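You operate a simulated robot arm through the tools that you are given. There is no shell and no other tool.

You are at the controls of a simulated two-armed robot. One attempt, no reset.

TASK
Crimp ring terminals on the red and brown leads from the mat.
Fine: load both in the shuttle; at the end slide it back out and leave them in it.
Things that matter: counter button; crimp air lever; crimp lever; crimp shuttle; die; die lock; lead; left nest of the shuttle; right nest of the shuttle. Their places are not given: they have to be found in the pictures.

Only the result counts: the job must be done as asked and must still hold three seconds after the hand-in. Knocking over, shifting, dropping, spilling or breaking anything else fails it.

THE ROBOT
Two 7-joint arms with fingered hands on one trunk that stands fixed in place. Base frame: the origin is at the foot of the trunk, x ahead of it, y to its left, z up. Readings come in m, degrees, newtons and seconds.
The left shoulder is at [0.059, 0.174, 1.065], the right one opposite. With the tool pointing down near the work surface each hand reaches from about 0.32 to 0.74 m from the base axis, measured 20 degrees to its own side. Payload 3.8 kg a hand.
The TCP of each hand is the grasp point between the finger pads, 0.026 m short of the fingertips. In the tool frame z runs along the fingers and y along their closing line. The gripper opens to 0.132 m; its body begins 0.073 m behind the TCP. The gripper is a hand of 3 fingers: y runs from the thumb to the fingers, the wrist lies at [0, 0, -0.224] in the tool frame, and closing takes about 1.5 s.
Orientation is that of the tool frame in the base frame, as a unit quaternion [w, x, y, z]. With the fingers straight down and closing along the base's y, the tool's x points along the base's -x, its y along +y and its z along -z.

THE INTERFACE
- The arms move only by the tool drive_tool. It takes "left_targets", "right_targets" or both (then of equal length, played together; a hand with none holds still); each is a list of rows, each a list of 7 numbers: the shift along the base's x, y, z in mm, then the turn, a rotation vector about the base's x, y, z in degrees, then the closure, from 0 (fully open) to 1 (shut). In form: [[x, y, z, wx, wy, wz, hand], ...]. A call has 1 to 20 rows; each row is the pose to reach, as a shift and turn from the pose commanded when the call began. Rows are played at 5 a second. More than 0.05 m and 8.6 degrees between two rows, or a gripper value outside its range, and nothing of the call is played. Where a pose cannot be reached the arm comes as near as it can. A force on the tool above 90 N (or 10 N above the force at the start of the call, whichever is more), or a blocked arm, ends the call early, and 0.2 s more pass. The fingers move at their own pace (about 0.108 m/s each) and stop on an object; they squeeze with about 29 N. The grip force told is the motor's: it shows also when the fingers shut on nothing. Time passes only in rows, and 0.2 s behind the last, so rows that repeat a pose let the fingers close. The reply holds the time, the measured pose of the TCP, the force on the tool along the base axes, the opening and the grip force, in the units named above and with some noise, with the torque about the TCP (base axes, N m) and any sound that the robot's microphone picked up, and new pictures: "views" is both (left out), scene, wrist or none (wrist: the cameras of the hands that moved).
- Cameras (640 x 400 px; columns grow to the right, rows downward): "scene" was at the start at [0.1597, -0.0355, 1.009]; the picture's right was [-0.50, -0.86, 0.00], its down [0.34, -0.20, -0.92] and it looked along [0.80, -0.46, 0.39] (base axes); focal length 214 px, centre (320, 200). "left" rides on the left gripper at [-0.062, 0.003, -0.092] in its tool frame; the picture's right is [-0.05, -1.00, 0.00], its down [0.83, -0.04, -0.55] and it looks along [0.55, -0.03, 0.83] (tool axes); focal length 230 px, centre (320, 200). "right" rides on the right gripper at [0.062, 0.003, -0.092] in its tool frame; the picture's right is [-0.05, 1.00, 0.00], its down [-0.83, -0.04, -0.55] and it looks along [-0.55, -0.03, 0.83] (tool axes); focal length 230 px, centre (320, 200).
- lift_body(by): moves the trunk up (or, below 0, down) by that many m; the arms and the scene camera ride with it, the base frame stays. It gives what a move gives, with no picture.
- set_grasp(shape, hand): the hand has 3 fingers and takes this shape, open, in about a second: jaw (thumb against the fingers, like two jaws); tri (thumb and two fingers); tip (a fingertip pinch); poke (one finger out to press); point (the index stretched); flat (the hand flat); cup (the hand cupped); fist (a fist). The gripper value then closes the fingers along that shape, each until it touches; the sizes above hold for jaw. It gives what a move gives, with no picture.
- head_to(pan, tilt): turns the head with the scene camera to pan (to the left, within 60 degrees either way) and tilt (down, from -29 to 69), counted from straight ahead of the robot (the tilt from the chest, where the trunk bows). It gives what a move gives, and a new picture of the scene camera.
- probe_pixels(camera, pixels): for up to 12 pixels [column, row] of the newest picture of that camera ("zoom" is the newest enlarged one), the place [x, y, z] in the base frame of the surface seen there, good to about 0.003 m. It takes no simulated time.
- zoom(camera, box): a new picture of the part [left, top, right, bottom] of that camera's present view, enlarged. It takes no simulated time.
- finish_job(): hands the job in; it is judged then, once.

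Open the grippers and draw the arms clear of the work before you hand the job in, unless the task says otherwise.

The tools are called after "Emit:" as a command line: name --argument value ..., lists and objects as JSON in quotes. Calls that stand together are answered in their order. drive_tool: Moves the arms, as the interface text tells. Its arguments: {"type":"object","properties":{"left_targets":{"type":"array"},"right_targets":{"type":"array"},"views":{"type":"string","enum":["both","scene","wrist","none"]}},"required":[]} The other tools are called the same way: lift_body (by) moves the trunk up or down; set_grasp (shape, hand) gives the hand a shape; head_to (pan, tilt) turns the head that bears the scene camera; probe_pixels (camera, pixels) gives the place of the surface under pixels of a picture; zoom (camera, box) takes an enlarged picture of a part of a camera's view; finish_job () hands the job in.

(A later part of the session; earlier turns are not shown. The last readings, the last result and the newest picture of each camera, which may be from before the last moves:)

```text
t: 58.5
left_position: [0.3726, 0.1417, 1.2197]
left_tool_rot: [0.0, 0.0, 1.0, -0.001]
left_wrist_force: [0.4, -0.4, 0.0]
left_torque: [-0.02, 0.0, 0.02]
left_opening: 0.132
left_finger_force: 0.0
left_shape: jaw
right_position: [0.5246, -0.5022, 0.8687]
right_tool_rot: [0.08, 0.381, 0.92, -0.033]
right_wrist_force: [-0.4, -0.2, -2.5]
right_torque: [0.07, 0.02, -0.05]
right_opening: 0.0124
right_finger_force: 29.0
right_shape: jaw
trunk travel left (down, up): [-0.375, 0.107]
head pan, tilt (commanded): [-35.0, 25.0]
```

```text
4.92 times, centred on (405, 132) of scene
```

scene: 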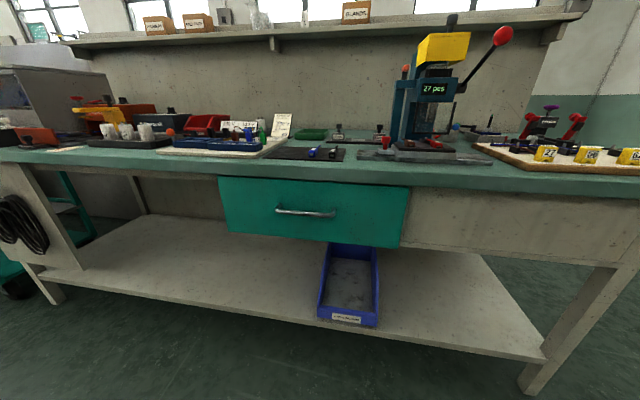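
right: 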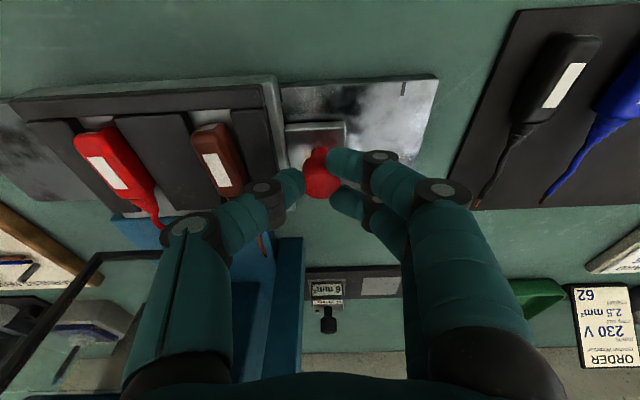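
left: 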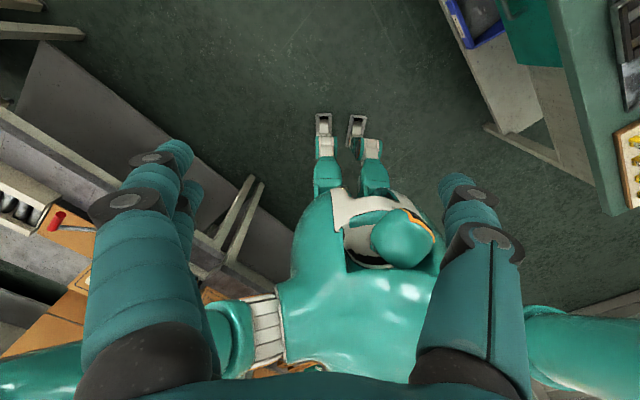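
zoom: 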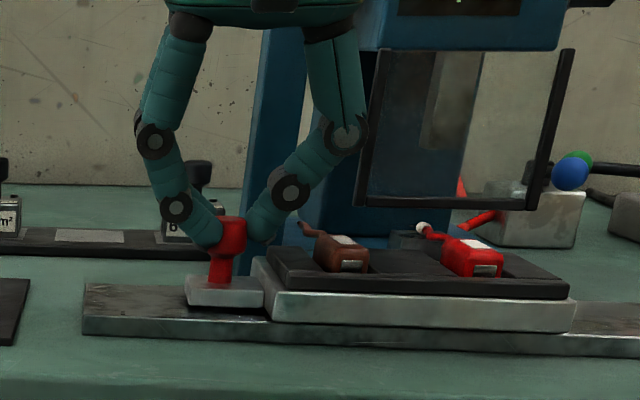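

Knob gripped again. I slide a further 45 mm along the measured rail direction and look for the third mark.

Emit:
drive_tool --right_targets '[[-5.8, -5.5, 0, 0, 0, 0, 1], [-11.5, -11.1, 0, 0, 0, 0, 1], [-17.3, -16.6, 0, 0, 0, 0, 1], [-23.1, -22.2, 0, 0, 0, 0, 1], [-28.8, -27.7, 0, 0, 0, 0, 1], [-32.4, -31.2, 0, 0, 0, 0, 1]]' --views "wrist"

Emit:
zoom --camera "right" --box '[250, 60, 450, 180]'

Emit:
zoom --camera "scene" --box '[370, 95, 500, 170]'

```text
t: 59.9
left_position: [0.3726, 0.1419, 1.2193]
left_tool_rot: [0.0, 0.0, 1.0, 0.0]
left_wrist_force: [0.1, -0.3, 0.5]
left_torque: [0.03, 0.01, -0.02]
left_opening: 0.1321
left_finger_force: 0.0
left_shape: jaw
right_position: [0.4912, -0.5348, 0.8696]
right_tool_rot: [0.08, 0.381, 0.92, -0.034]
right_wrist_force: [2.8, -1.9, -7.5]
right_torque: [0.06, -0.1, -0.09]
right_opening: 0.0117
right_finger_force: 29.1
right_shape: jaw
trunk travel left (down, up): [-0.375, 0.107]
head pan, tilt (commanded): [-35.0, 25.0]
```

right: 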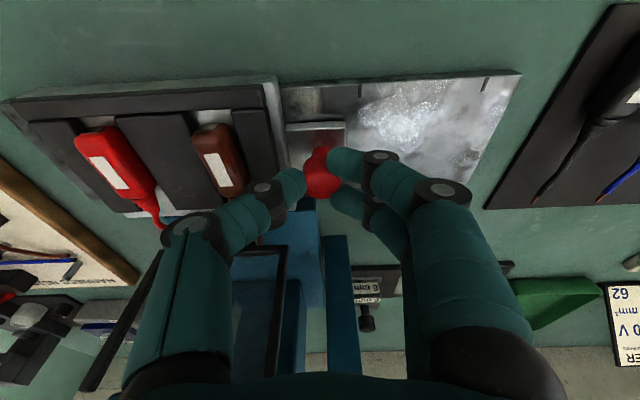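

```text
3.20 times, centred on (350, 120) of right
```

zoom: 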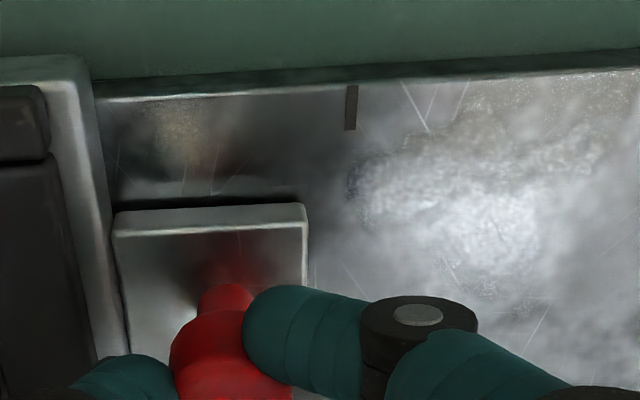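

```text
4.92 times, centred on (435, 132) of scene
```

zoom: 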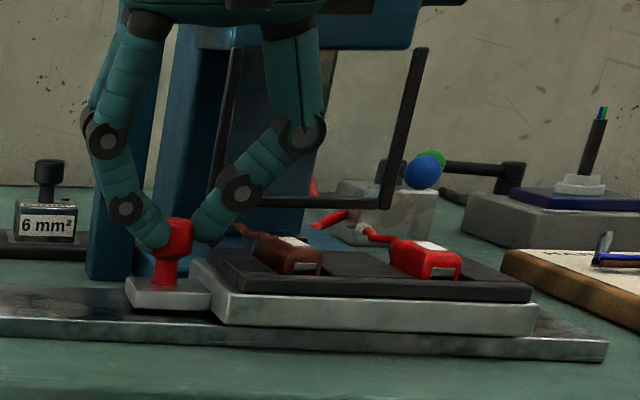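

Mark 2 is at (352,108) in the zoom; no third mark yet. I slide 9 mm more.

Emit:
drive_tool --right_targets '[[-3.2, -3.1, -0.5, 0, 0, 0, 1], [-6.5, -6.2, -0.5, 0, 0, 0, 1], [-6.5, -6.2, -0.5, 0, 0, 0, 1]]' --views "wrist"

Emit:
zoom --camera "right" --box '[250, 60, 410, 160]'

Emit:
probe_pixels --camera "zoom" --pixels '[[100, 120], [120, 120], [80, 110], [110, 180], [90, 180], [105, 260], [470, 100], [300, 200]]'

```text
t: 60.7
left_position: [0.3722, 0.1399, 1.2202]
left_tool_rot: [0.001, 0.0, 1.0, 0.001]
left_wrist_force: [-0.4, -0.2, 0.1]
left_torque: [0.06, -0.02, -0.03]
left_opening: 0.1319
left_finger_force: 0.0
left_shape: jaw
right_position: [0.486, -0.5419, 0.8678]
right_tool_rot: [0.08, 0.381, 0.92, -0.033]
right_wrist_force: [2.0, -4.5, -6.5]
right_torque: [0.0, -0.08, -0.13]
right_opening: 0.0118
right_finger_force: 29.2
right_shape: jaw
trunk travel left (down, up): [-0.375, 0.107]
head pan, tilt (commanded): [-35.0, 25.0]
```

right: 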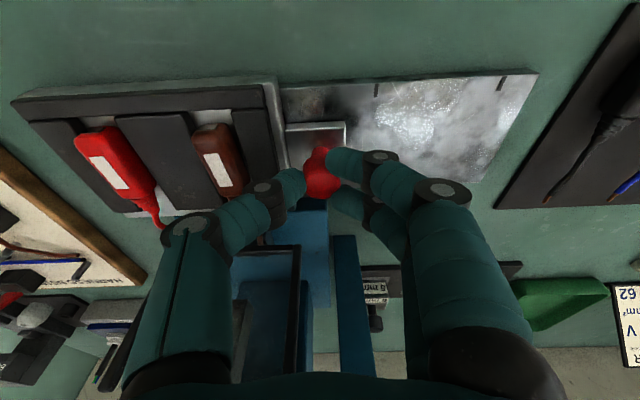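

```text
4.00 times, centred on (330, 110) of right
```

zoom: 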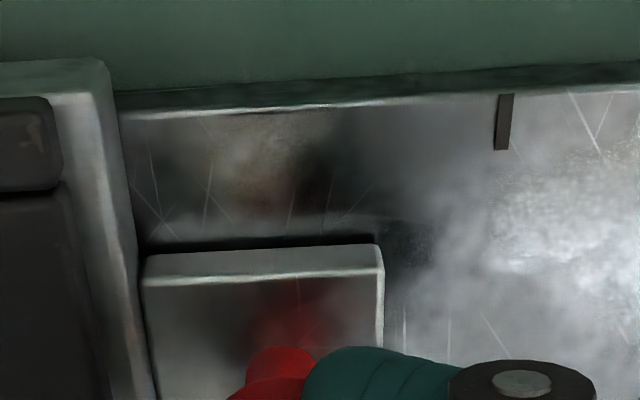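

```text
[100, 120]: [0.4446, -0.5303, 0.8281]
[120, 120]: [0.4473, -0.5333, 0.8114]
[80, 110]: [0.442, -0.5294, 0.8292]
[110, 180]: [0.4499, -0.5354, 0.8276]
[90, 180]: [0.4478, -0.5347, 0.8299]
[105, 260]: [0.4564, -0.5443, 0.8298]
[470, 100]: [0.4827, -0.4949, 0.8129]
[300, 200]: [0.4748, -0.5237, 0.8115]
```

No third mark yet; the shuttle's left edge is at s≈0.0605 (travel ~124 mm). I slide 3.5 mm more to reach the expected 127–128 mm.

Emit:
drive_tool --right_targets '[[-1.3, -1.2, 0, 0, 0, 0, 1], [-2.5, -2.4, 0, 0, 0, 0, 1], [-2.5, -2.4, 0, 0, 0, 0, 1]]' --views "wrist"

Emit:
zoom --camera "scene" --box '[370, 95, 500, 170]'

Emit:
zoom --camera "right" --box '[250, 60, 410, 160]'

Emit:
probe_pixels --camera "zoom" --pixels '[[100, 120], [120, 120], [115, 140], [110, 180], [90, 180], [105, 260], [522, 120], [528, 110]]'

```text
t: 61.5
left_position: [0.373, 0.141, 1.2195]
left_tool_rot: [-0.001, 0.0, 1.0, -0.001]
left_wrist_force: [-0.1, -0.6, 0.3]
left_torque: [-0.02, -0.04, 0.02]
left_opening: 0.132
left_finger_force: 0.0
left_shape: jaw
right_position: [0.483, -0.5429, 0.8687]
right_tool_rot: [0.08, 0.38, 0.921, -0.033]
right_wrist_force: [2.5, -5.3, -7.5]
right_torque: [0.03, -0.02, -0.08]
right_opening: 0.0115
right_finger_force: 28.8
right_shape: jaw
trunk travel left (down, up): [-0.375, 0.107]
head pan, tilt (commanded): [-35.0, 25.0]
```

right: 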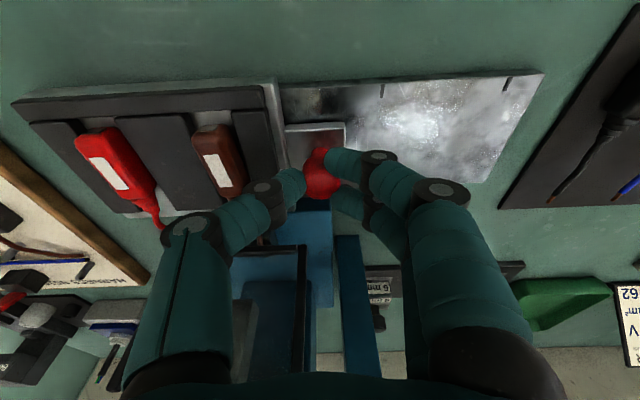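

```text
4.92 times, centred on (435, 132) of scene
```

zoom: 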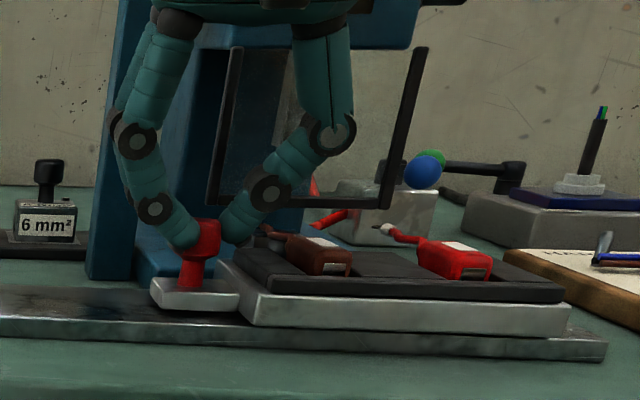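

```text
4.00 times, centred on (330, 110) of right
```

zoom: 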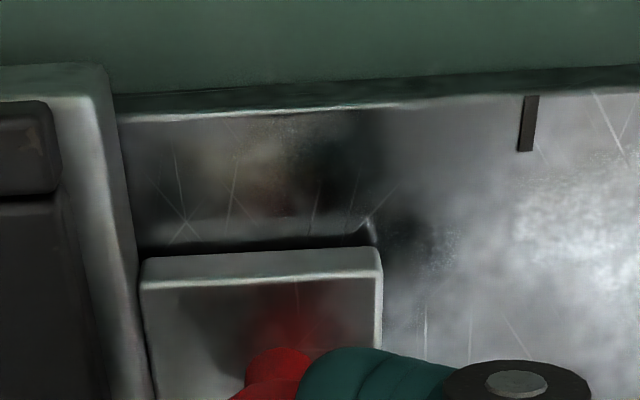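

```text
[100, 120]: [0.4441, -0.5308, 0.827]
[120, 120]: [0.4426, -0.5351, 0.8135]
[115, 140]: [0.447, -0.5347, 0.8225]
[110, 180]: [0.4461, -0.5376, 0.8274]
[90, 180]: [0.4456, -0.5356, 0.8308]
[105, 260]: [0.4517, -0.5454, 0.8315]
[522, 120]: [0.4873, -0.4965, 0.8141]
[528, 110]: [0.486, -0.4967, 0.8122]
```

Travel is now ~127–128 mm, putting brown under the ram. I release the knob gently and lift away, then verify the shuttle's position.

Emit:
drive_tool --right_targets '[[0, 0, 0, 0, 0, 0, 0.88], [0, 0, 0, 0, 0, 0, 0.8], [0, 0, 0, 0, 0, 0, 0.77], [0, 0, 10, 0, 0, 0, 0.77], [0, 0, 40, 0, 0, 0, 0.77], [-10, 10, 80, 0, 0, 0, 0.77]]' --views "both"

Emit:
zoom --camera "scene" --box '[390, 105, 500, 170]'

Emit:
zoom --camera "right" --box '[180, 60, 420, 220]'

```text
t: 62.9
left_position: [0.3708, 0.1417, 1.22]
left_tool_rot: [0.001, 0.0, 1.0, 0.0]
left_wrist_force: [0.2, 0.8, -0.4]
left_torque: [0.03, 0.0, -0.01]
left_opening: 0.132
left_finger_force: 0.1
left_shape: jaw
right_position: [0.4702, -0.5304, 0.9488]
right_tool_rot: [0.08, 0.381, 0.921, -0.034]
right_wrist_force: [-0.2, -0.1, 0.1]
right_torque: [0.02, -0.03, -0.03]
right_opening: 0.0303
right_finger_force: 0.1
right_shape: jaw
trunk travel left (down, up): [-0.375, 0.107]
head pan, tilt (commanded): [-35.0, 25.0]
```

scene: 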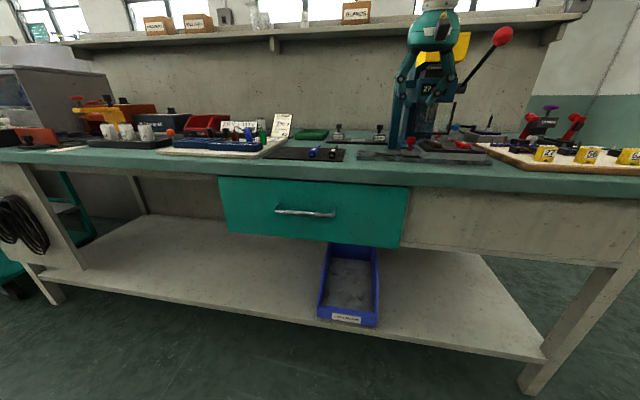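
right: 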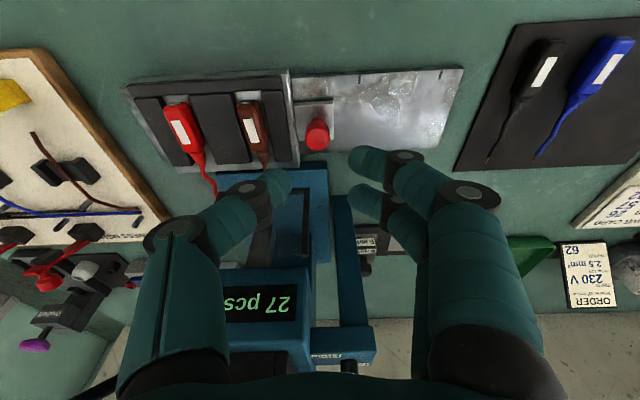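

```text
5.82 times, centred on (445, 138) of scene
```

zoom: 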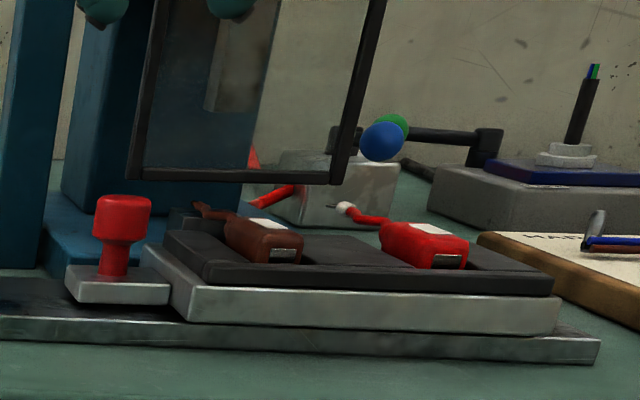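

```text
2.50 times, centred on (300, 140) of right
```

zoom: 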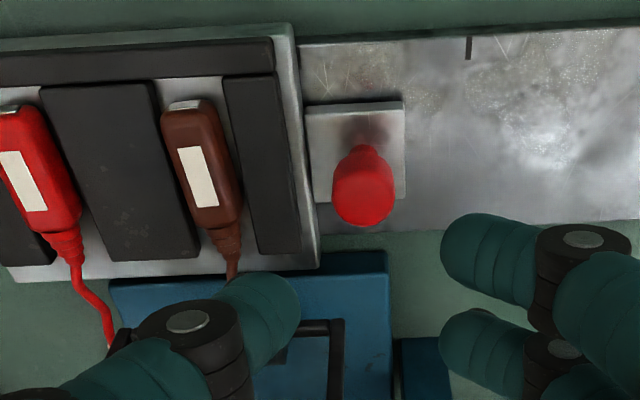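

I probe the knob, brown handle and the brown wire with respect to the anvil to confirm alignment.

Emit:
probe_pixels --camera "zoom" --pixels '[[363, 195], [335, 195], [392, 195], [363, 170], [363, 222], [165, 135], [195, 135], [225, 135], [183, 190], [205, 190], [238, 190], [232, 270]]'

Emit:
zoom --camera "scene" --box '[405, 125, 455, 160]'

Emit:
probe_pixels --camera "zoom" --pixels '[[320, 200]]'

```text
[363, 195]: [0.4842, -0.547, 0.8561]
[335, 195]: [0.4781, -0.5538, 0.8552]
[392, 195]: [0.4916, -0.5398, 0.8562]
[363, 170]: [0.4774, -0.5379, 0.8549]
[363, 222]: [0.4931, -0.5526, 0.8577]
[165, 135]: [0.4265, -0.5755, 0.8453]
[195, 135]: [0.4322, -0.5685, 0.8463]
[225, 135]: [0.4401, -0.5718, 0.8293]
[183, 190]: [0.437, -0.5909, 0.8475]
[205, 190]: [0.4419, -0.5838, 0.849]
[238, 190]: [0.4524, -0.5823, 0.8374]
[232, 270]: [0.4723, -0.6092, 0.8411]
```

```text
11.43 times, centred on (430, 142) of scene
```

zoom: 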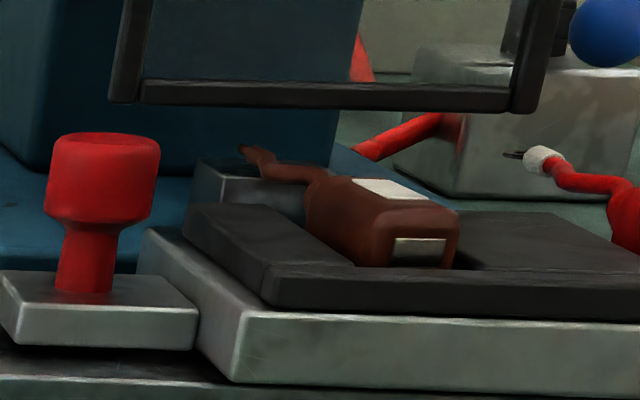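

```text
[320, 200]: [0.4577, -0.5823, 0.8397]
```

Brown sits within ~1.5 mm of the ram centre with its wire over the anvil. I return to the lever, following the earlier route up and along the press front.

Emit:
drive_tool --right_targets '[[-8, -6, 40, 0, 0, 0, 0.7], [-16, -12, 80, 0, 0, 0, 0.6], [-28, -24, 120, 0, 0, 0, 0.55], [-50, -44, 150, 0, 0, 0, 0.55], [-75, -67, 172, 0, 0, 0, 0.55], [-102.5, -91.9, 181, 0, 0, 0, 0.55], [-102.5, -91.9, 181, 0, 0, 0, 0.55]]' --views "wrist"

```text
t: 64.5
left_position: [0.3715, 0.1412, 1.2207]
left_tool_rot: [0.0, 0.0, 1.0, -0.002]
left_wrist_force: [-0.3, 0.9, 0.6]
left_torque: [-0.02, -0.02, 0.0]
left_opening: 0.132
left_finger_force: 0.2
left_shape: jaw
right_position: [0.37, -0.6228, 1.1301]
right_tool_rot: [0.081, 0.38, 0.921, -0.034]
right_wrist_force: [0.2, 0.0, -0.2]
right_torque: [0.01, -0.02, -0.01]
right_opening: 0.0589
right_finger_force: 0.0
right_shape: jaw
trunk travel left (down, up): [-0.375, 0.107]
head pan, tilt (commanded): [-35.0, 25.0]
```

right: 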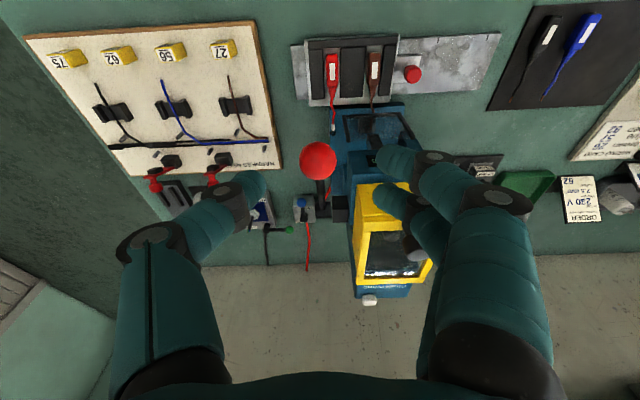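

Same view as before. I descend over the ball and grip it.

Emit:
drive_tool --right_targets '[[10, -12, 0, 0, 0, 0, 0.58], [20, -22, 0, 0, 0, 0, 0.6], [20, -22, -25, 0, 0, 0, 0.6], [20, -22, -50, 0, 0, 0, 0.6], [20, -22.5, -63, 0, 0, 0, 0.6], [20, -22.5, -63, 0, 0, 0, 0.75], [20, -22.5, -63, 0, 0, 0, 1], [20, -22.5, -63, 0, 0, 0, 1], [20, -22.5, -63, 0, 0, 0, 1]]' --views "wrist"

Emit:
zoom --camera "scene" --box '[420, 0, 560, 100]'

```text
t: 66.5
left_position: [0.3721, 0.1405, 1.2202]
left_tool_rot: [0.0, 0.0, 1.0, -0.001]
left_wrist_force: [0.4, 0.2, 0.0]
left_torque: [-0.01, -0.01, -0.02]
left_opening: 0.1319
left_finger_force: 0.1
left_shape: jaw
right_position: [0.3895, -0.6463, 1.0676]
right_tool_rot: [0.08, 0.38, 0.921, -0.032]
right_wrist_force: [-0.3, -1.2, -3.6]
right_torque: [0.01, -0.01, 0.02]
right_opening: 0.0227
right_finger_force: 28.9
right_shape: jaw
trunk travel left (down, up): [-0.375, 0.107]
head pan, tilt (commanded): [-35.0, 25.0]
```

right: 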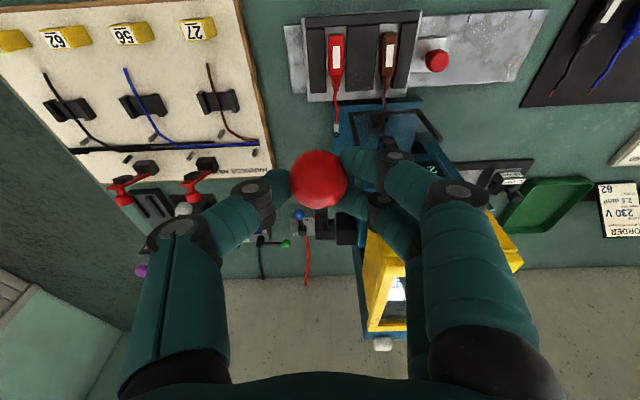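

```text
4.00 times, centred on (490, 50) of scene
```

zoom: 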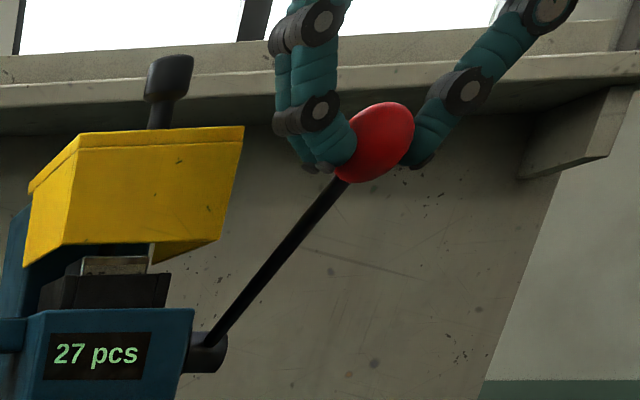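

Ball gripped. I pull the lever through the full arc.

Emit:
drive_tool --right_targets '[[-4.5, 4.5, -12.3, 0, 0, 0, 1], [-8.3, 8.3, -25.4, 0, 0, 0, 1], [-11.4, 11.4, -38.9, 0, 0, 0, 1], [-13.5, 13.5, -52.8, 0, 0, 0, 1], [-14.8, 14.8, -66.8, 0, 0, 0, 1], [-15.3, 15.3, -81, 0, 0, 0, 1], [-14.8, 14.8, -95.2, 0, 0, 0, 1], [-13.5, 13.5, -109.2, 0, 0, 0, 1], [-13.5, 13.5, -116.2, 0, 0, 0, 1], [-12.8, 12.8, -123.1, 0, 0, 0, 1], [-11.7, 11.7, -129.9, 0, 0, 0, 1], [-10.5, 10.5, -136.6, 0, 0, 0, 1]]' --views "both"

Emit:
zoom --camera "scene" --box '[400, 50, 520, 170]'

```text
t: 69.1
left_position: [0.3709, 0.1439, 1.2207]
left_tool_rot: [0.001, 0.0, 1.0, -0.002]
left_wrist_force: [0.1, -0.3, -0.1]
left_torque: [-0.03, -0.04, 0.04]
left_opening: 0.132
left_finger_force: 0.2
left_shape: jaw
right_position: [0.3785, -0.6357, 0.9355]
right_tool_rot: [0.084, 0.38, 0.92, -0.036]
right_wrist_force: [4.0, -4.1, 35.7]
right_torque: [-0.35, -0.26, 0.03]
right_opening: 0.0248
right_finger_force: 29.3
right_shape: jaw
trunk travel left (down, up): [-0.375, 0.107]
head pan, tilt (commanded): [-35.0, 25.0]
```

scene: 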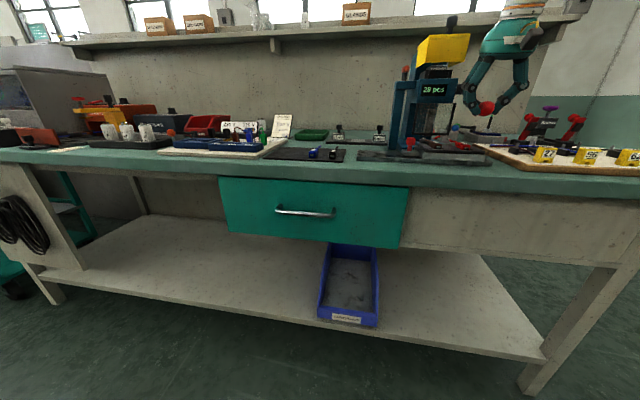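
right: 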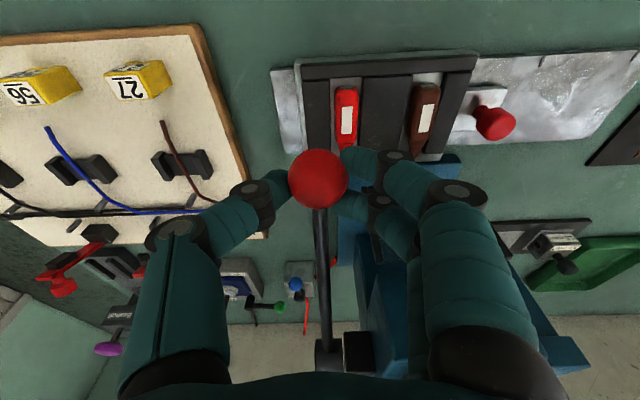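

```text
3.33 times, centred on (460, 110) of scene
```

zoom: 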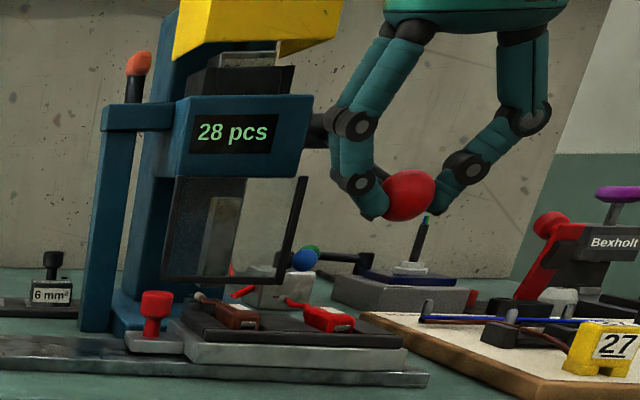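

The counter shows 28 pcs. I return the lever to its raised position along the arc.

Emit:
drive_tool --right_targets '[[-1.2, 1.2, 6.7, 0, 0, 0, 1], [-2.3, 2.3, 13.5, 0, 0, 0, 1], [-3, 3, 27.4, 0, 0, 0, 1], [-4.3, 4.3, 41.4, 0, 0, 0, 1], [-4.8, 4.8, 55.6, 0, 0, 0, 1], [-4.3, 4.3, 69.8, 0, 0, 0, 1], [-3, 3, 83.8, 0, 0, 0, 1], [-0.9, 0.9, 97.7, 0, 0, 0, 1], [2.2, -2.2, 111.2, 0, 0, 0, 1], [6, -6, 124.3, 0, 0, 0, 1], [10.5, -10.5, 136, 0, 0, 0, 1]]' --views "both"

Emit:
zoom --camera "scene" --box '[400, 20, 520, 170]'

Emit:
zoom --camera "scene" --box '[405, 120, 465, 165]'

```text
t: 71.5
left_position: [0.3724, 0.1405, 1.2204]
left_tool_rot: [0.001, 0.0, 1.0, -0.001]
left_wrist_force: [-0.7, 0.2, 0.8]
left_torque: [0.02, 0.01, 0.0]
left_opening: 0.1321
left_finger_force: 0.0
left_shape: jaw
right_position: [0.3904, -0.6474, 1.0638]
right_tool_rot: [0.078, 0.381, 0.921, -0.032]
right_wrist_force: [-0.6, 0.8, -10.7]
right_torque: [0.22, 0.19, 0.04]
right_opening: 0.0224
right_finger_force: 28.7
right_shape: jaw
trunk travel left (down, up): [-0.375, 0.107]
head pan, tilt (commanded): [-35.0, 25.0]
```

scene: 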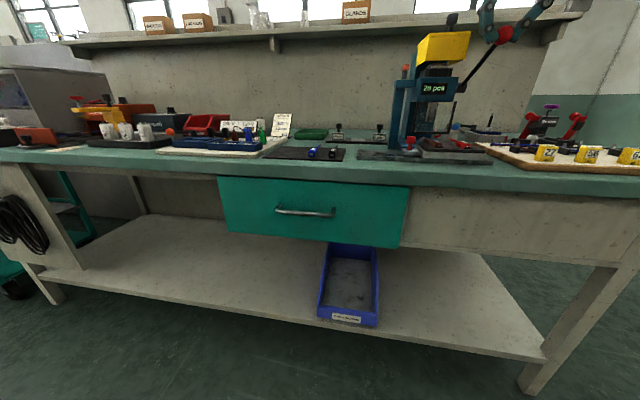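
right: 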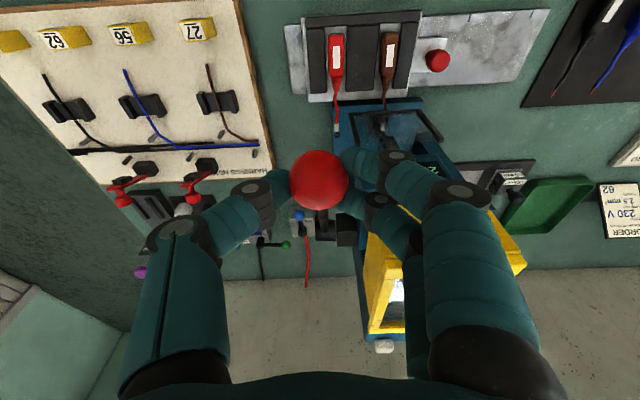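

```text
2.67 times, centred on (460, 95) of scene
```

zoom: 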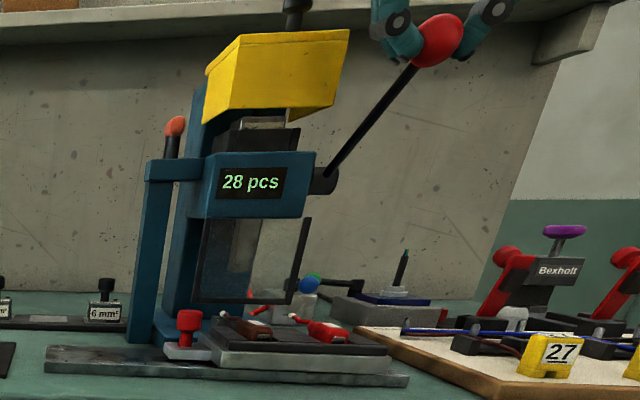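

```text
8.89 times, centred on (435, 142) of scene
```

zoom: 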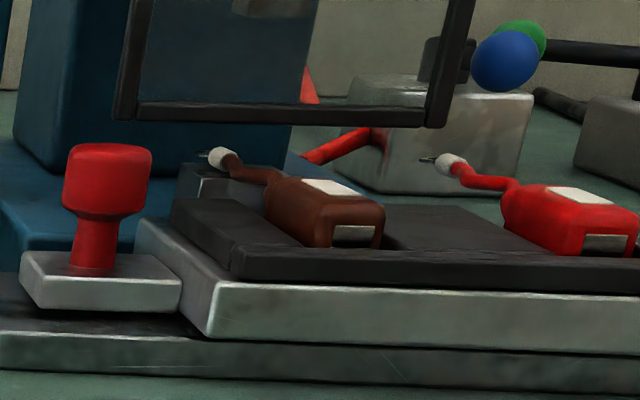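

Both leads now have ring terminals and the lever is up. I lift the last few mm to be sure it's fully returned, then release and back off.

Emit:
drive_tool --right_targets '[[1, -1, 3, 0, 0, 0, 1], [1, -1, 3, 0, 0, 0, 1], [1, -1, 2, 0, 0, 0, 0.8], [1, -1, 2, 0, 0, 0, 0.6], [1, -1, 2, 0, 0, 0, 0.55], [0, 0, 22, 0, 0, 0, 0.55], [0, 0, 52, 0, 0, 0, 0.55], [-10, 10, 66, 0, 0, 0, 0.55], [-23, 23, 66, 0, 0, 0, 0.55]]' --views "scene"

Emit:
zoom --camera "scene" --box '[400, 20, 520, 170]'

```text
t: 73.5
left_position: [0.3711, 0.1414, 1.2204]
left_tool_rot: [0.0, -0.001, 1.0, -0.001]
left_wrist_force: [0.1, -0.4, 0.6]
left_torque: [-0.03, -0.03, 0.01]
left_opening: 0.132
left_finger_force: 0.0
left_shape: jaw
right_position: [0.3643, -0.6245, 1.1315]
right_tool_rot: [0.08, 0.381, 0.921, -0.033]
right_wrist_force: [0.6, -0.1, -0.3]
right_torque: [0.04, 0.02, 0.04]
right_opening: 0.0587
right_finger_force: 0.0
right_shape: jaw
trunk travel left (down, up): [-0.375, 0.107]
head pan, tilt (commanded): [-35.0, 25.0]
```

scene: 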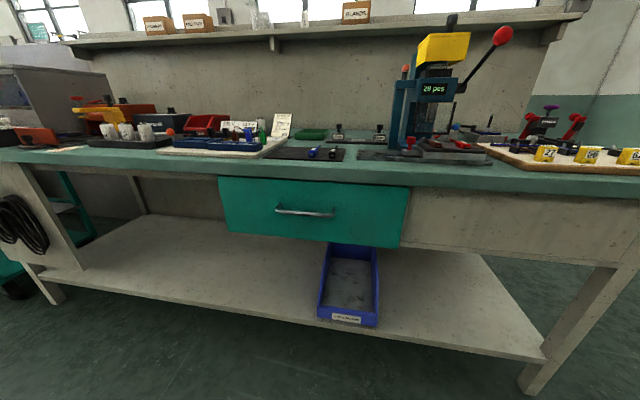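

```text
2.67 times, centred on (460, 95) of scene
```

zoom: 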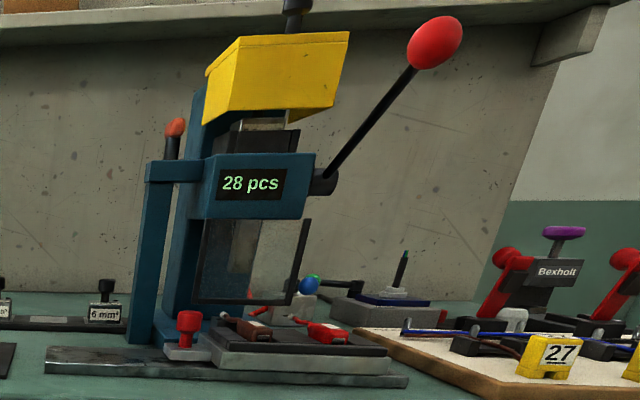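

The lever is fully up, counter 28. I return above the knob at (0.484,-0.547).

Emit:
drive_tool --right_targets '[[25, 22, 0, 0, 0, 0, 0.6], [50, 42, -12, 0, 0, 0, 0.7], [78, 59, -40, 0, 0, 0, 0.77], [98, 69, -80, 0, 0, 0, 0.77], [110, 74, -122, 0, 0, 0, 0.77], [117, 77, -165, 0, 0, 0, 0.77], [119.7, 78.5, -205, 0, 0, 0, 0.77], [119.7, 78.5, -235, 0, 0, 0, 0.77], [119.7, 78.5, -235, 0, 0, 0, 0.77]]' --views "wrist"

Emit:
zoom --camera "right" --box '[220, 60, 420, 220]'

Emit:
probe_pixels --camera "zoom" --pixels '[[315, 240], [280, 240], [350, 240], [315, 210], [315, 270], [300, 180], [60, 120], [230, 60]]'

```text
t: 75.5
left_position: [0.3706, 0.1423, 1.2202]
left_tool_rot: [0.0, 0.0, 1.0, -0.001]
left_wrist_force: [-0.5, 0.7, 0.1]
left_torque: [-0.03, 0.04, -0.01]
left_opening: 0.1318
left_finger_force: 0.1
left_shape: jaw
right_position: [0.4847, -0.545, 0.8982]
right_tool_rot: [0.081, 0.381, 0.92, -0.033]
right_wrist_force: [0.8, -0.1, -0.2]
right_torque: [-0.01, -0.01, 0.02]
right_opening: 0.031
right_finger_force: 0.1
right_shape: jaw
trunk travel left (down, up): [-0.375, 0.107]
head pan, tilt (commanded): [-35.0, 25.0]
```

right: 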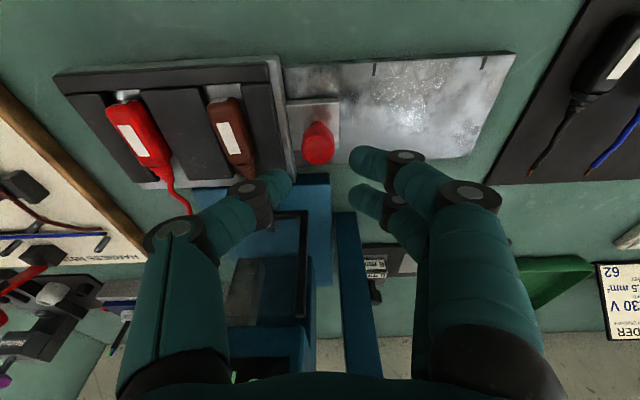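

```text
2.50 times, centred on (320, 140) of right
```

zoom: 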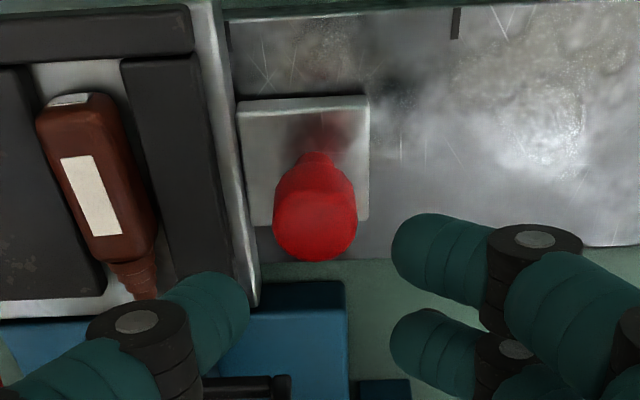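

```text
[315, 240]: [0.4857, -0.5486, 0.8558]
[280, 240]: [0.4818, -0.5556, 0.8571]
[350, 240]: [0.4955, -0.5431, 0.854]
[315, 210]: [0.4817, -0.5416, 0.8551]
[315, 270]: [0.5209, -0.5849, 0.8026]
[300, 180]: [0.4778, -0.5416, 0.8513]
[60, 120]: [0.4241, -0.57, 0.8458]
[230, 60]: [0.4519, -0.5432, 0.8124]
```

The hand is over the knob within ~1 mm. I descend and grip it.

Emit:
drive_tool --right_targets '[[-0.7, -0.7, -10, 0, 0, 0, 0.77], [-0.7, -0.7, -20, 0, 0, 0, 0.77], [-0.7, -0.7, -29, 0, 0, 0, 0.77], [-0.7, -0.7, -29, 0, 0, 0, 0.85], [-0.7, -0.7, -29, 0, 0, 0, 1], [-0.7, -0.7, -29, 0, 0, 0, 1], [-0.7, -0.7, -29, 0, 0, 0, 1]]' --views "wrist"

Emit:
zoom --camera "scene" --box '[370, 95, 500, 170]'

```text
t: 77.1
left_position: [0.3715, 0.1415, 1.2202]
left_tool_rot: [0.001, 0.001, 1.0, 0.0]
left_wrist_force: [-1.3, 0.5, -0.5]
left_torque: [0.0, 0.01, 0.03]
left_opening: 0.132
left_finger_force: 0.1
left_shape: jaw
right_position: [0.485, -0.5466, 0.8683]
right_tool_rot: [0.08, 0.381, 0.921, -0.033]
right_wrist_force: [1.6, -2.8, -2.8]
right_torque: [0.0, 0.02, 0.05]
right_opening: 0.0108
right_finger_force: 28.0
right_shape: jaw
trunk travel left (down, up): [-0.375, 0.107]
head pan, tilt (commanded): [-35.0, 25.0]
```

right: 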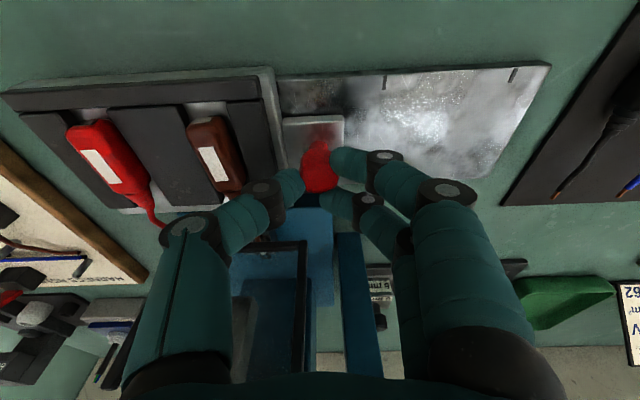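

```text
4.92 times, centred on (435, 132) of scene
```

zoom: 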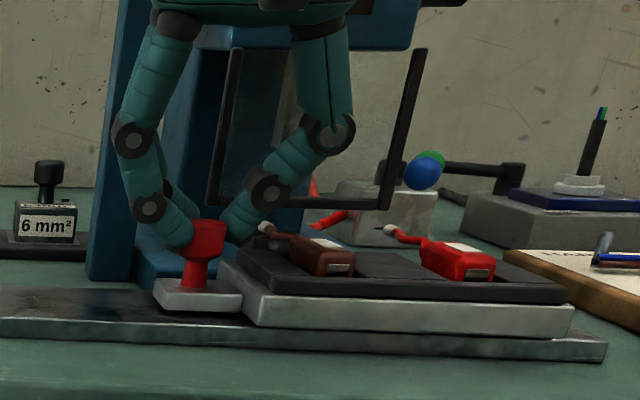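

Before sliding back, I check how far the ring terminals stick out toward the pillar (front face d≈0.842).

Emit:
zoom --camera "scene" --box '[415, 130, 465, 160]'

Emit:
probe_pixels --camera "zoom" --pixels '[[396, 200], [388, 198], [380, 200], [405, 205], [420, 210], [410, 195], [80, 185], [90, 190], [105, 195], [70, 190]]'

```text
12.80 times, centred on (440, 145) of scene
```

zoom: 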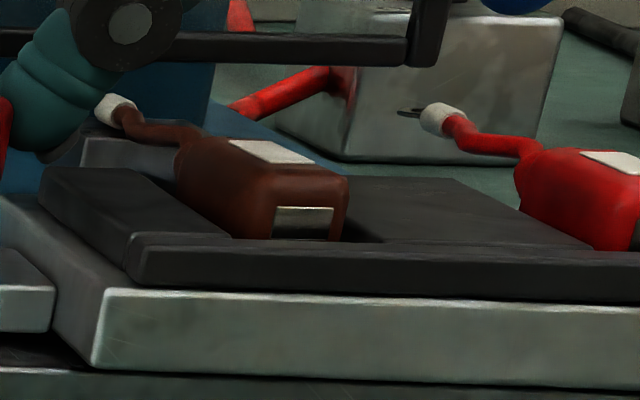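

```text
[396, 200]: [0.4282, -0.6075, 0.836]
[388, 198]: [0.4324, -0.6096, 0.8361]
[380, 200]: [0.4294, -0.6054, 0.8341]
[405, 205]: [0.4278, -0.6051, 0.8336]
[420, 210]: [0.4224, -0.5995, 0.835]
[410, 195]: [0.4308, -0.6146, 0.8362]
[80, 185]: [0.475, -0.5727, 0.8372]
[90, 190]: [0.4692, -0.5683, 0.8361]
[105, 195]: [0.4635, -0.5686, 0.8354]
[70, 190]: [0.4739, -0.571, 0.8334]
```

Emit:
probe_pixels --camera "zoom" --pixels '[[404, 112], [410, 113], [418, 112], [430, 115], [440, 120], [455, 130], [480, 145], [115, 105], [105, 108], [130, 120], [520, 150], [400, 112]]'

```text
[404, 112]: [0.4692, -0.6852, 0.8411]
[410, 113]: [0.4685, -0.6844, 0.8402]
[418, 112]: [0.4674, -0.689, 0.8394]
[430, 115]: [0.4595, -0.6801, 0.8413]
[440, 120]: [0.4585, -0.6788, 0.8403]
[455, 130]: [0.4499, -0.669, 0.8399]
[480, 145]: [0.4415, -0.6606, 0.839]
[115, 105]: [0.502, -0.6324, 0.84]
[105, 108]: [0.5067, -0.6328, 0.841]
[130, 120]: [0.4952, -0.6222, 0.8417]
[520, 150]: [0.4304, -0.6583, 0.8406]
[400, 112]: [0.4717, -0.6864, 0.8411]
```

Ring ends reach d≈0.82, 2 cm clear of the pillar. I slide the shuttle back out 118 mm along the rail.

Emit:
drive_tool --right_targets '[[3.3, 3.1, 0, 0, 0, 0, 1], [9.8, 9.4, 0, 0, 0, 0, 1], [16.3, 15.7, 0, 0, 0, 0, 1], [22.9, 22, 0, 0, 0, 0, 1], [29.4, 28.3, 0, 0, 0, 0, 1], [36, 34.6, 0, 0, 0, 0, 1], [42.5, 40.9, 0, 0, 0, 0, 1], [49, 47.2, 0, 0, 0, 0, 1], [55.6, 53.5, 0, 0, 0, 0, 1], [62.1, 59.8, 0, 0, 0, 0, 1], [68.7, 66.1, 0, 0, 0, 0, 1], [75.2, 72.4, 0, 0, 0, 0, 1], [80.1, 77.1, 0, 0, 0, 0, 1], [85, 81.8, 0, 0, 0, 0, 1]]' --views "both"

Emit:
zoom --camera "scene" --box '[340, 100, 460, 170]'

Emit:
zoom --camera "right" --box '[60, 60, 420, 240]'

```text
t: 80.1
left_position: [0.3712, 0.1431, 1.2209]
left_tool_rot: [0.001, 0.0, 1.0, -0.001]
left_wrist_force: [-0.3, 0.4, 0.4]
left_torque: [-0.01, 0.01, 0.01]
left_opening: 0.132
left_finger_force: 0.1
left_shape: jaw
right_position: [0.5701, -0.4625, 0.8683]
right_tool_rot: [0.08, 0.38, 0.921, -0.033]
right_wrist_force: [-7.5, 7.1, 3.5]
right_torque: [0.18, 0.18, -0.02]
right_opening: 0.0106
right_finger_force: 28.3
right_shape: jaw
trunk travel left (down, up): [-0.375, 0.107]
head pan, tilt (commanded): [-35.0, 25.0]
```

scene: 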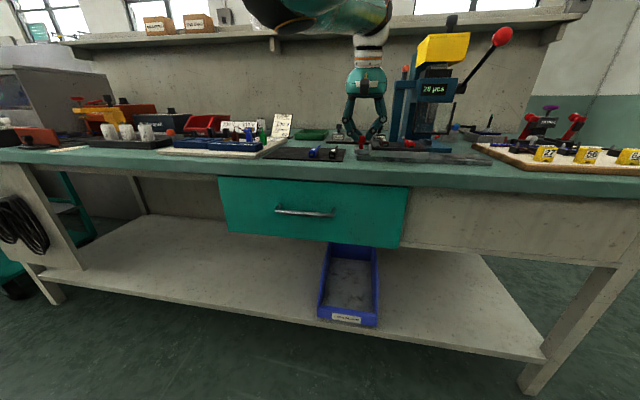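
right: 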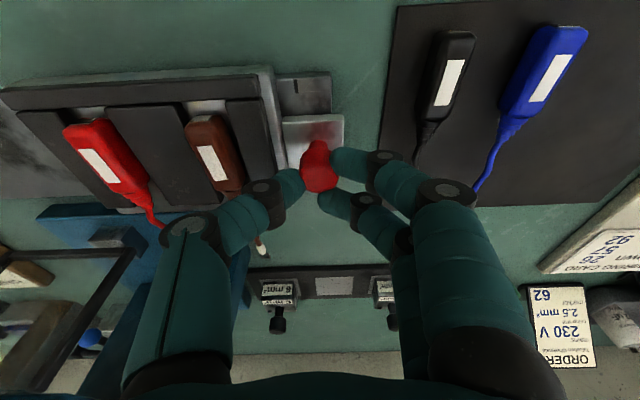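

```text
5.33 times, centred on (400, 135) of scene
```

zoom: 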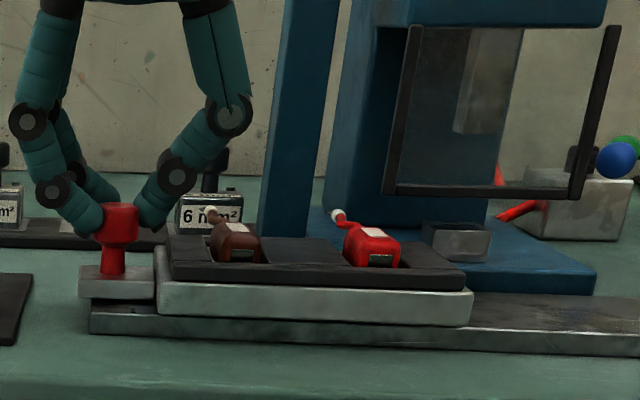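

```text
1.78 times, centred on (240, 150) of right
```

zoom: 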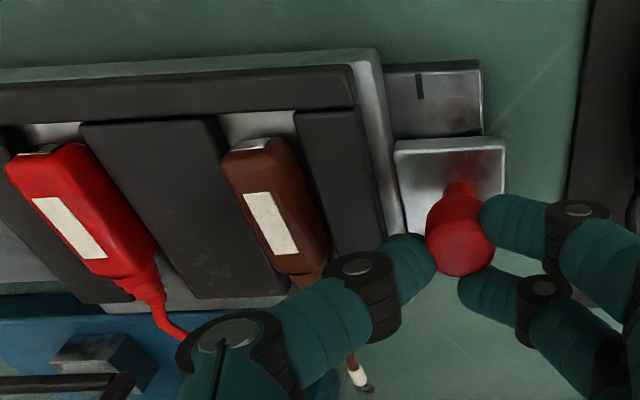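

About 10 mm remain; side force is ~10 N, so I correct 1 mm to the front while sliding 9 mm more.

Emit:
drive_tool --right_targets '[[-0.7, 0.7, 0, 0, 0, 0, 1], [2.2, 3.5, 0, 0, 0, 0, 1], [4.3, 5.5, 0, 0, 0, 0, 1], [5.8, 6.9, 0, 0, 0, 0, 1], [5.8, 6.9, 0, 0, 0, 0, 1]]' --views "wrist"

Emit:
zoom --camera "right" --box '[240, 60, 400, 160]'

Emit:
probe_pixels --camera "zoom" --pixels '[[130, 120], [145, 180], [165, 120], [160, 220], [240, 110], [300, 60], [360, 100]]'

```text
t: 81.3
left_position: [0.3724, 0.1425, 1.22]
left_tool_rot: [-0.001, -0.001, 1.0, 0.0]
left_wrist_force: [-0.3, -0.6, -0.4]
left_torque: [0.0, 0.02, -0.03]
left_opening: 0.1318
left_finger_force: 0.1
left_shape: jaw
right_position: [0.5759, -0.4575, 0.8685]
right_tool_rot: [0.08, 0.381, 0.921, -0.034]
right_wrist_force: [-0.8, 3.8, -0.6]
right_torque: [0.14, 0.06, 0.02]
right_opening: 0.0108
right_finger_force: 28.7
right_shape: jaw
trunk travel left (down, up): [-0.375, 0.107]
head pan, tilt (commanded): [-35.0, 25.0]
```

right: 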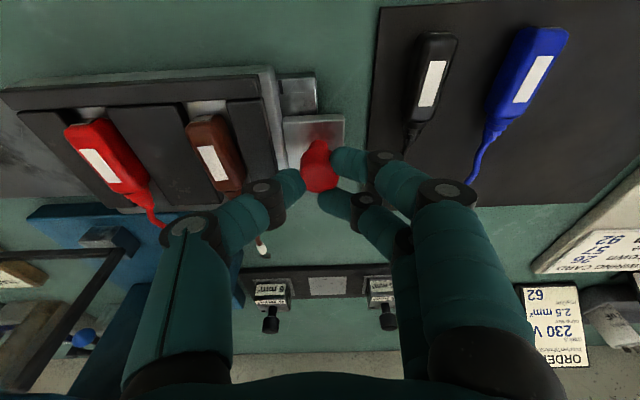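

```text
4.00 times, centred on (320, 110) of right
```

zoom: 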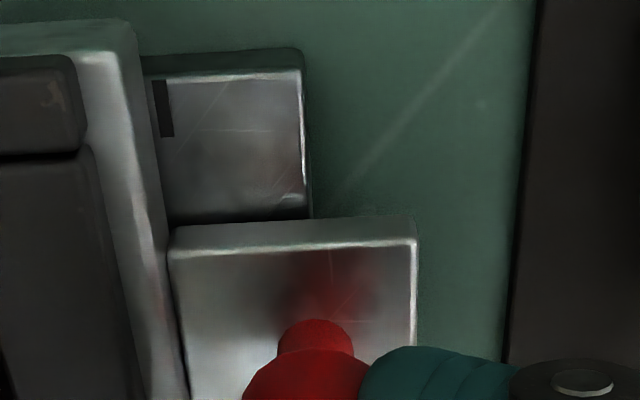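

```text
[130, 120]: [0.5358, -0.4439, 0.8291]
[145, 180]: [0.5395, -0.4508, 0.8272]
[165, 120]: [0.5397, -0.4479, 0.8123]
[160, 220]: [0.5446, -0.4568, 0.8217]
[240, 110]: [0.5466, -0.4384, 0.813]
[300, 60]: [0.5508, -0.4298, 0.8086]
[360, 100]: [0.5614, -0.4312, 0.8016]
```

The home mark is still just visible, so a few mm remain. I slide 4 mm more and check force.

Emit:
drive_tool --right_targets '[[1.4, 1.4, 0, 0, 0, 0, 1], [2.9, 2.8, 0, 0, 0, 0, 1], [2.9, 2.8, 0, 0, 0, 0, 1]]' --views "wrist"

Emit:
zoom --camera "right" --box '[240, 60, 400, 160]'

```text
t: 82.1
left_position: [0.3716, 0.1427, 1.2216]
left_tool_rot: [0.001, 0.0, 1.0, 0.0]
left_wrist_force: [-0.9, 0.1, 0.5]
left_torque: [-0.01, 0.02, -0.03]
left_opening: 0.132
left_finger_force: 0.1
left_shape: jaw
right_position: [0.5779, -0.4557, 0.8683]
right_tool_rot: [0.08, 0.382, 0.92, -0.034]
right_wrist_force: [-10.2, -0.6, -0.7]
right_torque: [0.05, 0.19, -0.02]
right_opening: 0.0106
right_finger_force: 29.2
right_shape: jaw
trunk travel left (down, up): [-0.375, 0.107]
head pan, tilt (commanded): [-35.0, 25.0]
```

right: 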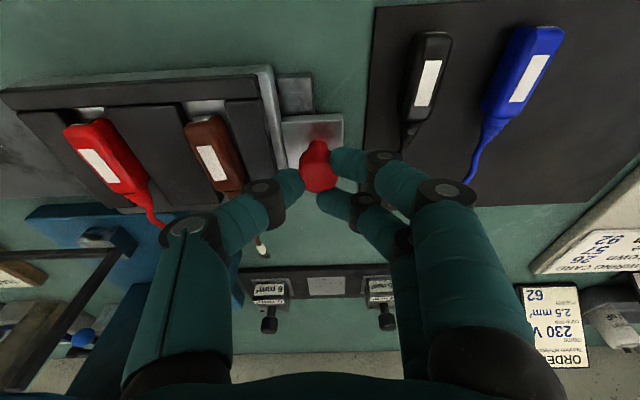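

```text
4.00 times, centred on (320, 110) of right
```

zoom: 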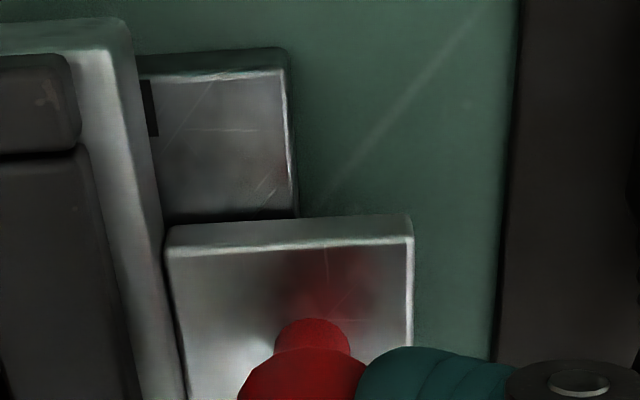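

Resistance along the rail rises to ~7.6 N with the mark half covered. I push 2.5 mm more to see whether it is the end stop.

Emit:
drive_tool --right_targets '[[0.9, 0.9, 0, 0, 0, 0, 1], [1.8, 1.7, 0, 0, 0, 0, 1], [1.8, 1.7, 0, 0, 0, 0, 1]]' --views "wrist"

Emit:
zoom --camera "right" --box '[240, 60, 400, 160]'

```text
t: 82.9
left_position: [0.3692, 0.141, 1.2213]
left_tool_rot: [0.001, 0.0, 1.0, 0.0]
left_wrist_force: [0.2, -0.5, -0.4]
left_torque: [-0.04, -0.03, 0.0]
left_opening: 0.132
left_finger_force: 0.0
left_shape: jaw
right_position: [0.5782, -0.4549, 0.8684]
right_tool_rot: [0.08, 0.382, 0.92, -0.034]
right_wrist_force: [-15.7, -4.1, -1.8]
right_torque: [-0.03, 0.32, -0.04]
right_opening: 0.0107
right_finger_force: 28.5
right_shape: jaw
trunk travel left (down, up): [-0.375, 0.107]
head pan, tilt (commanded): [-35.0, 25.0]
```

right: 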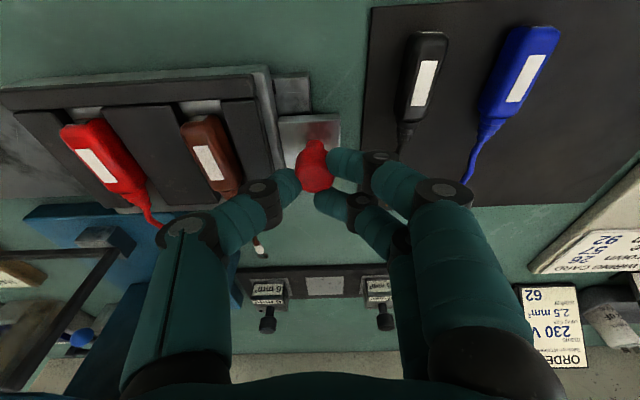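

```text
4.00 times, centred on (320, 110) of right
```

zoom: 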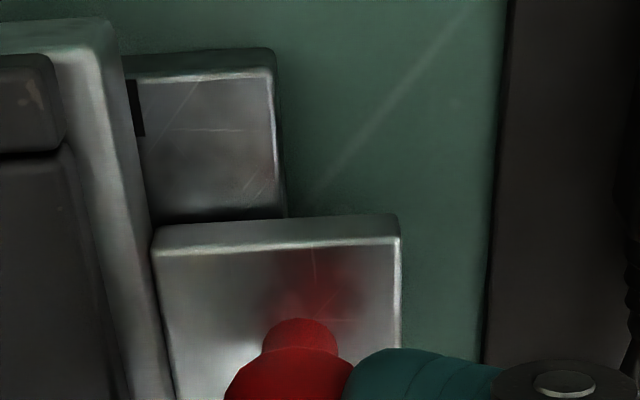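

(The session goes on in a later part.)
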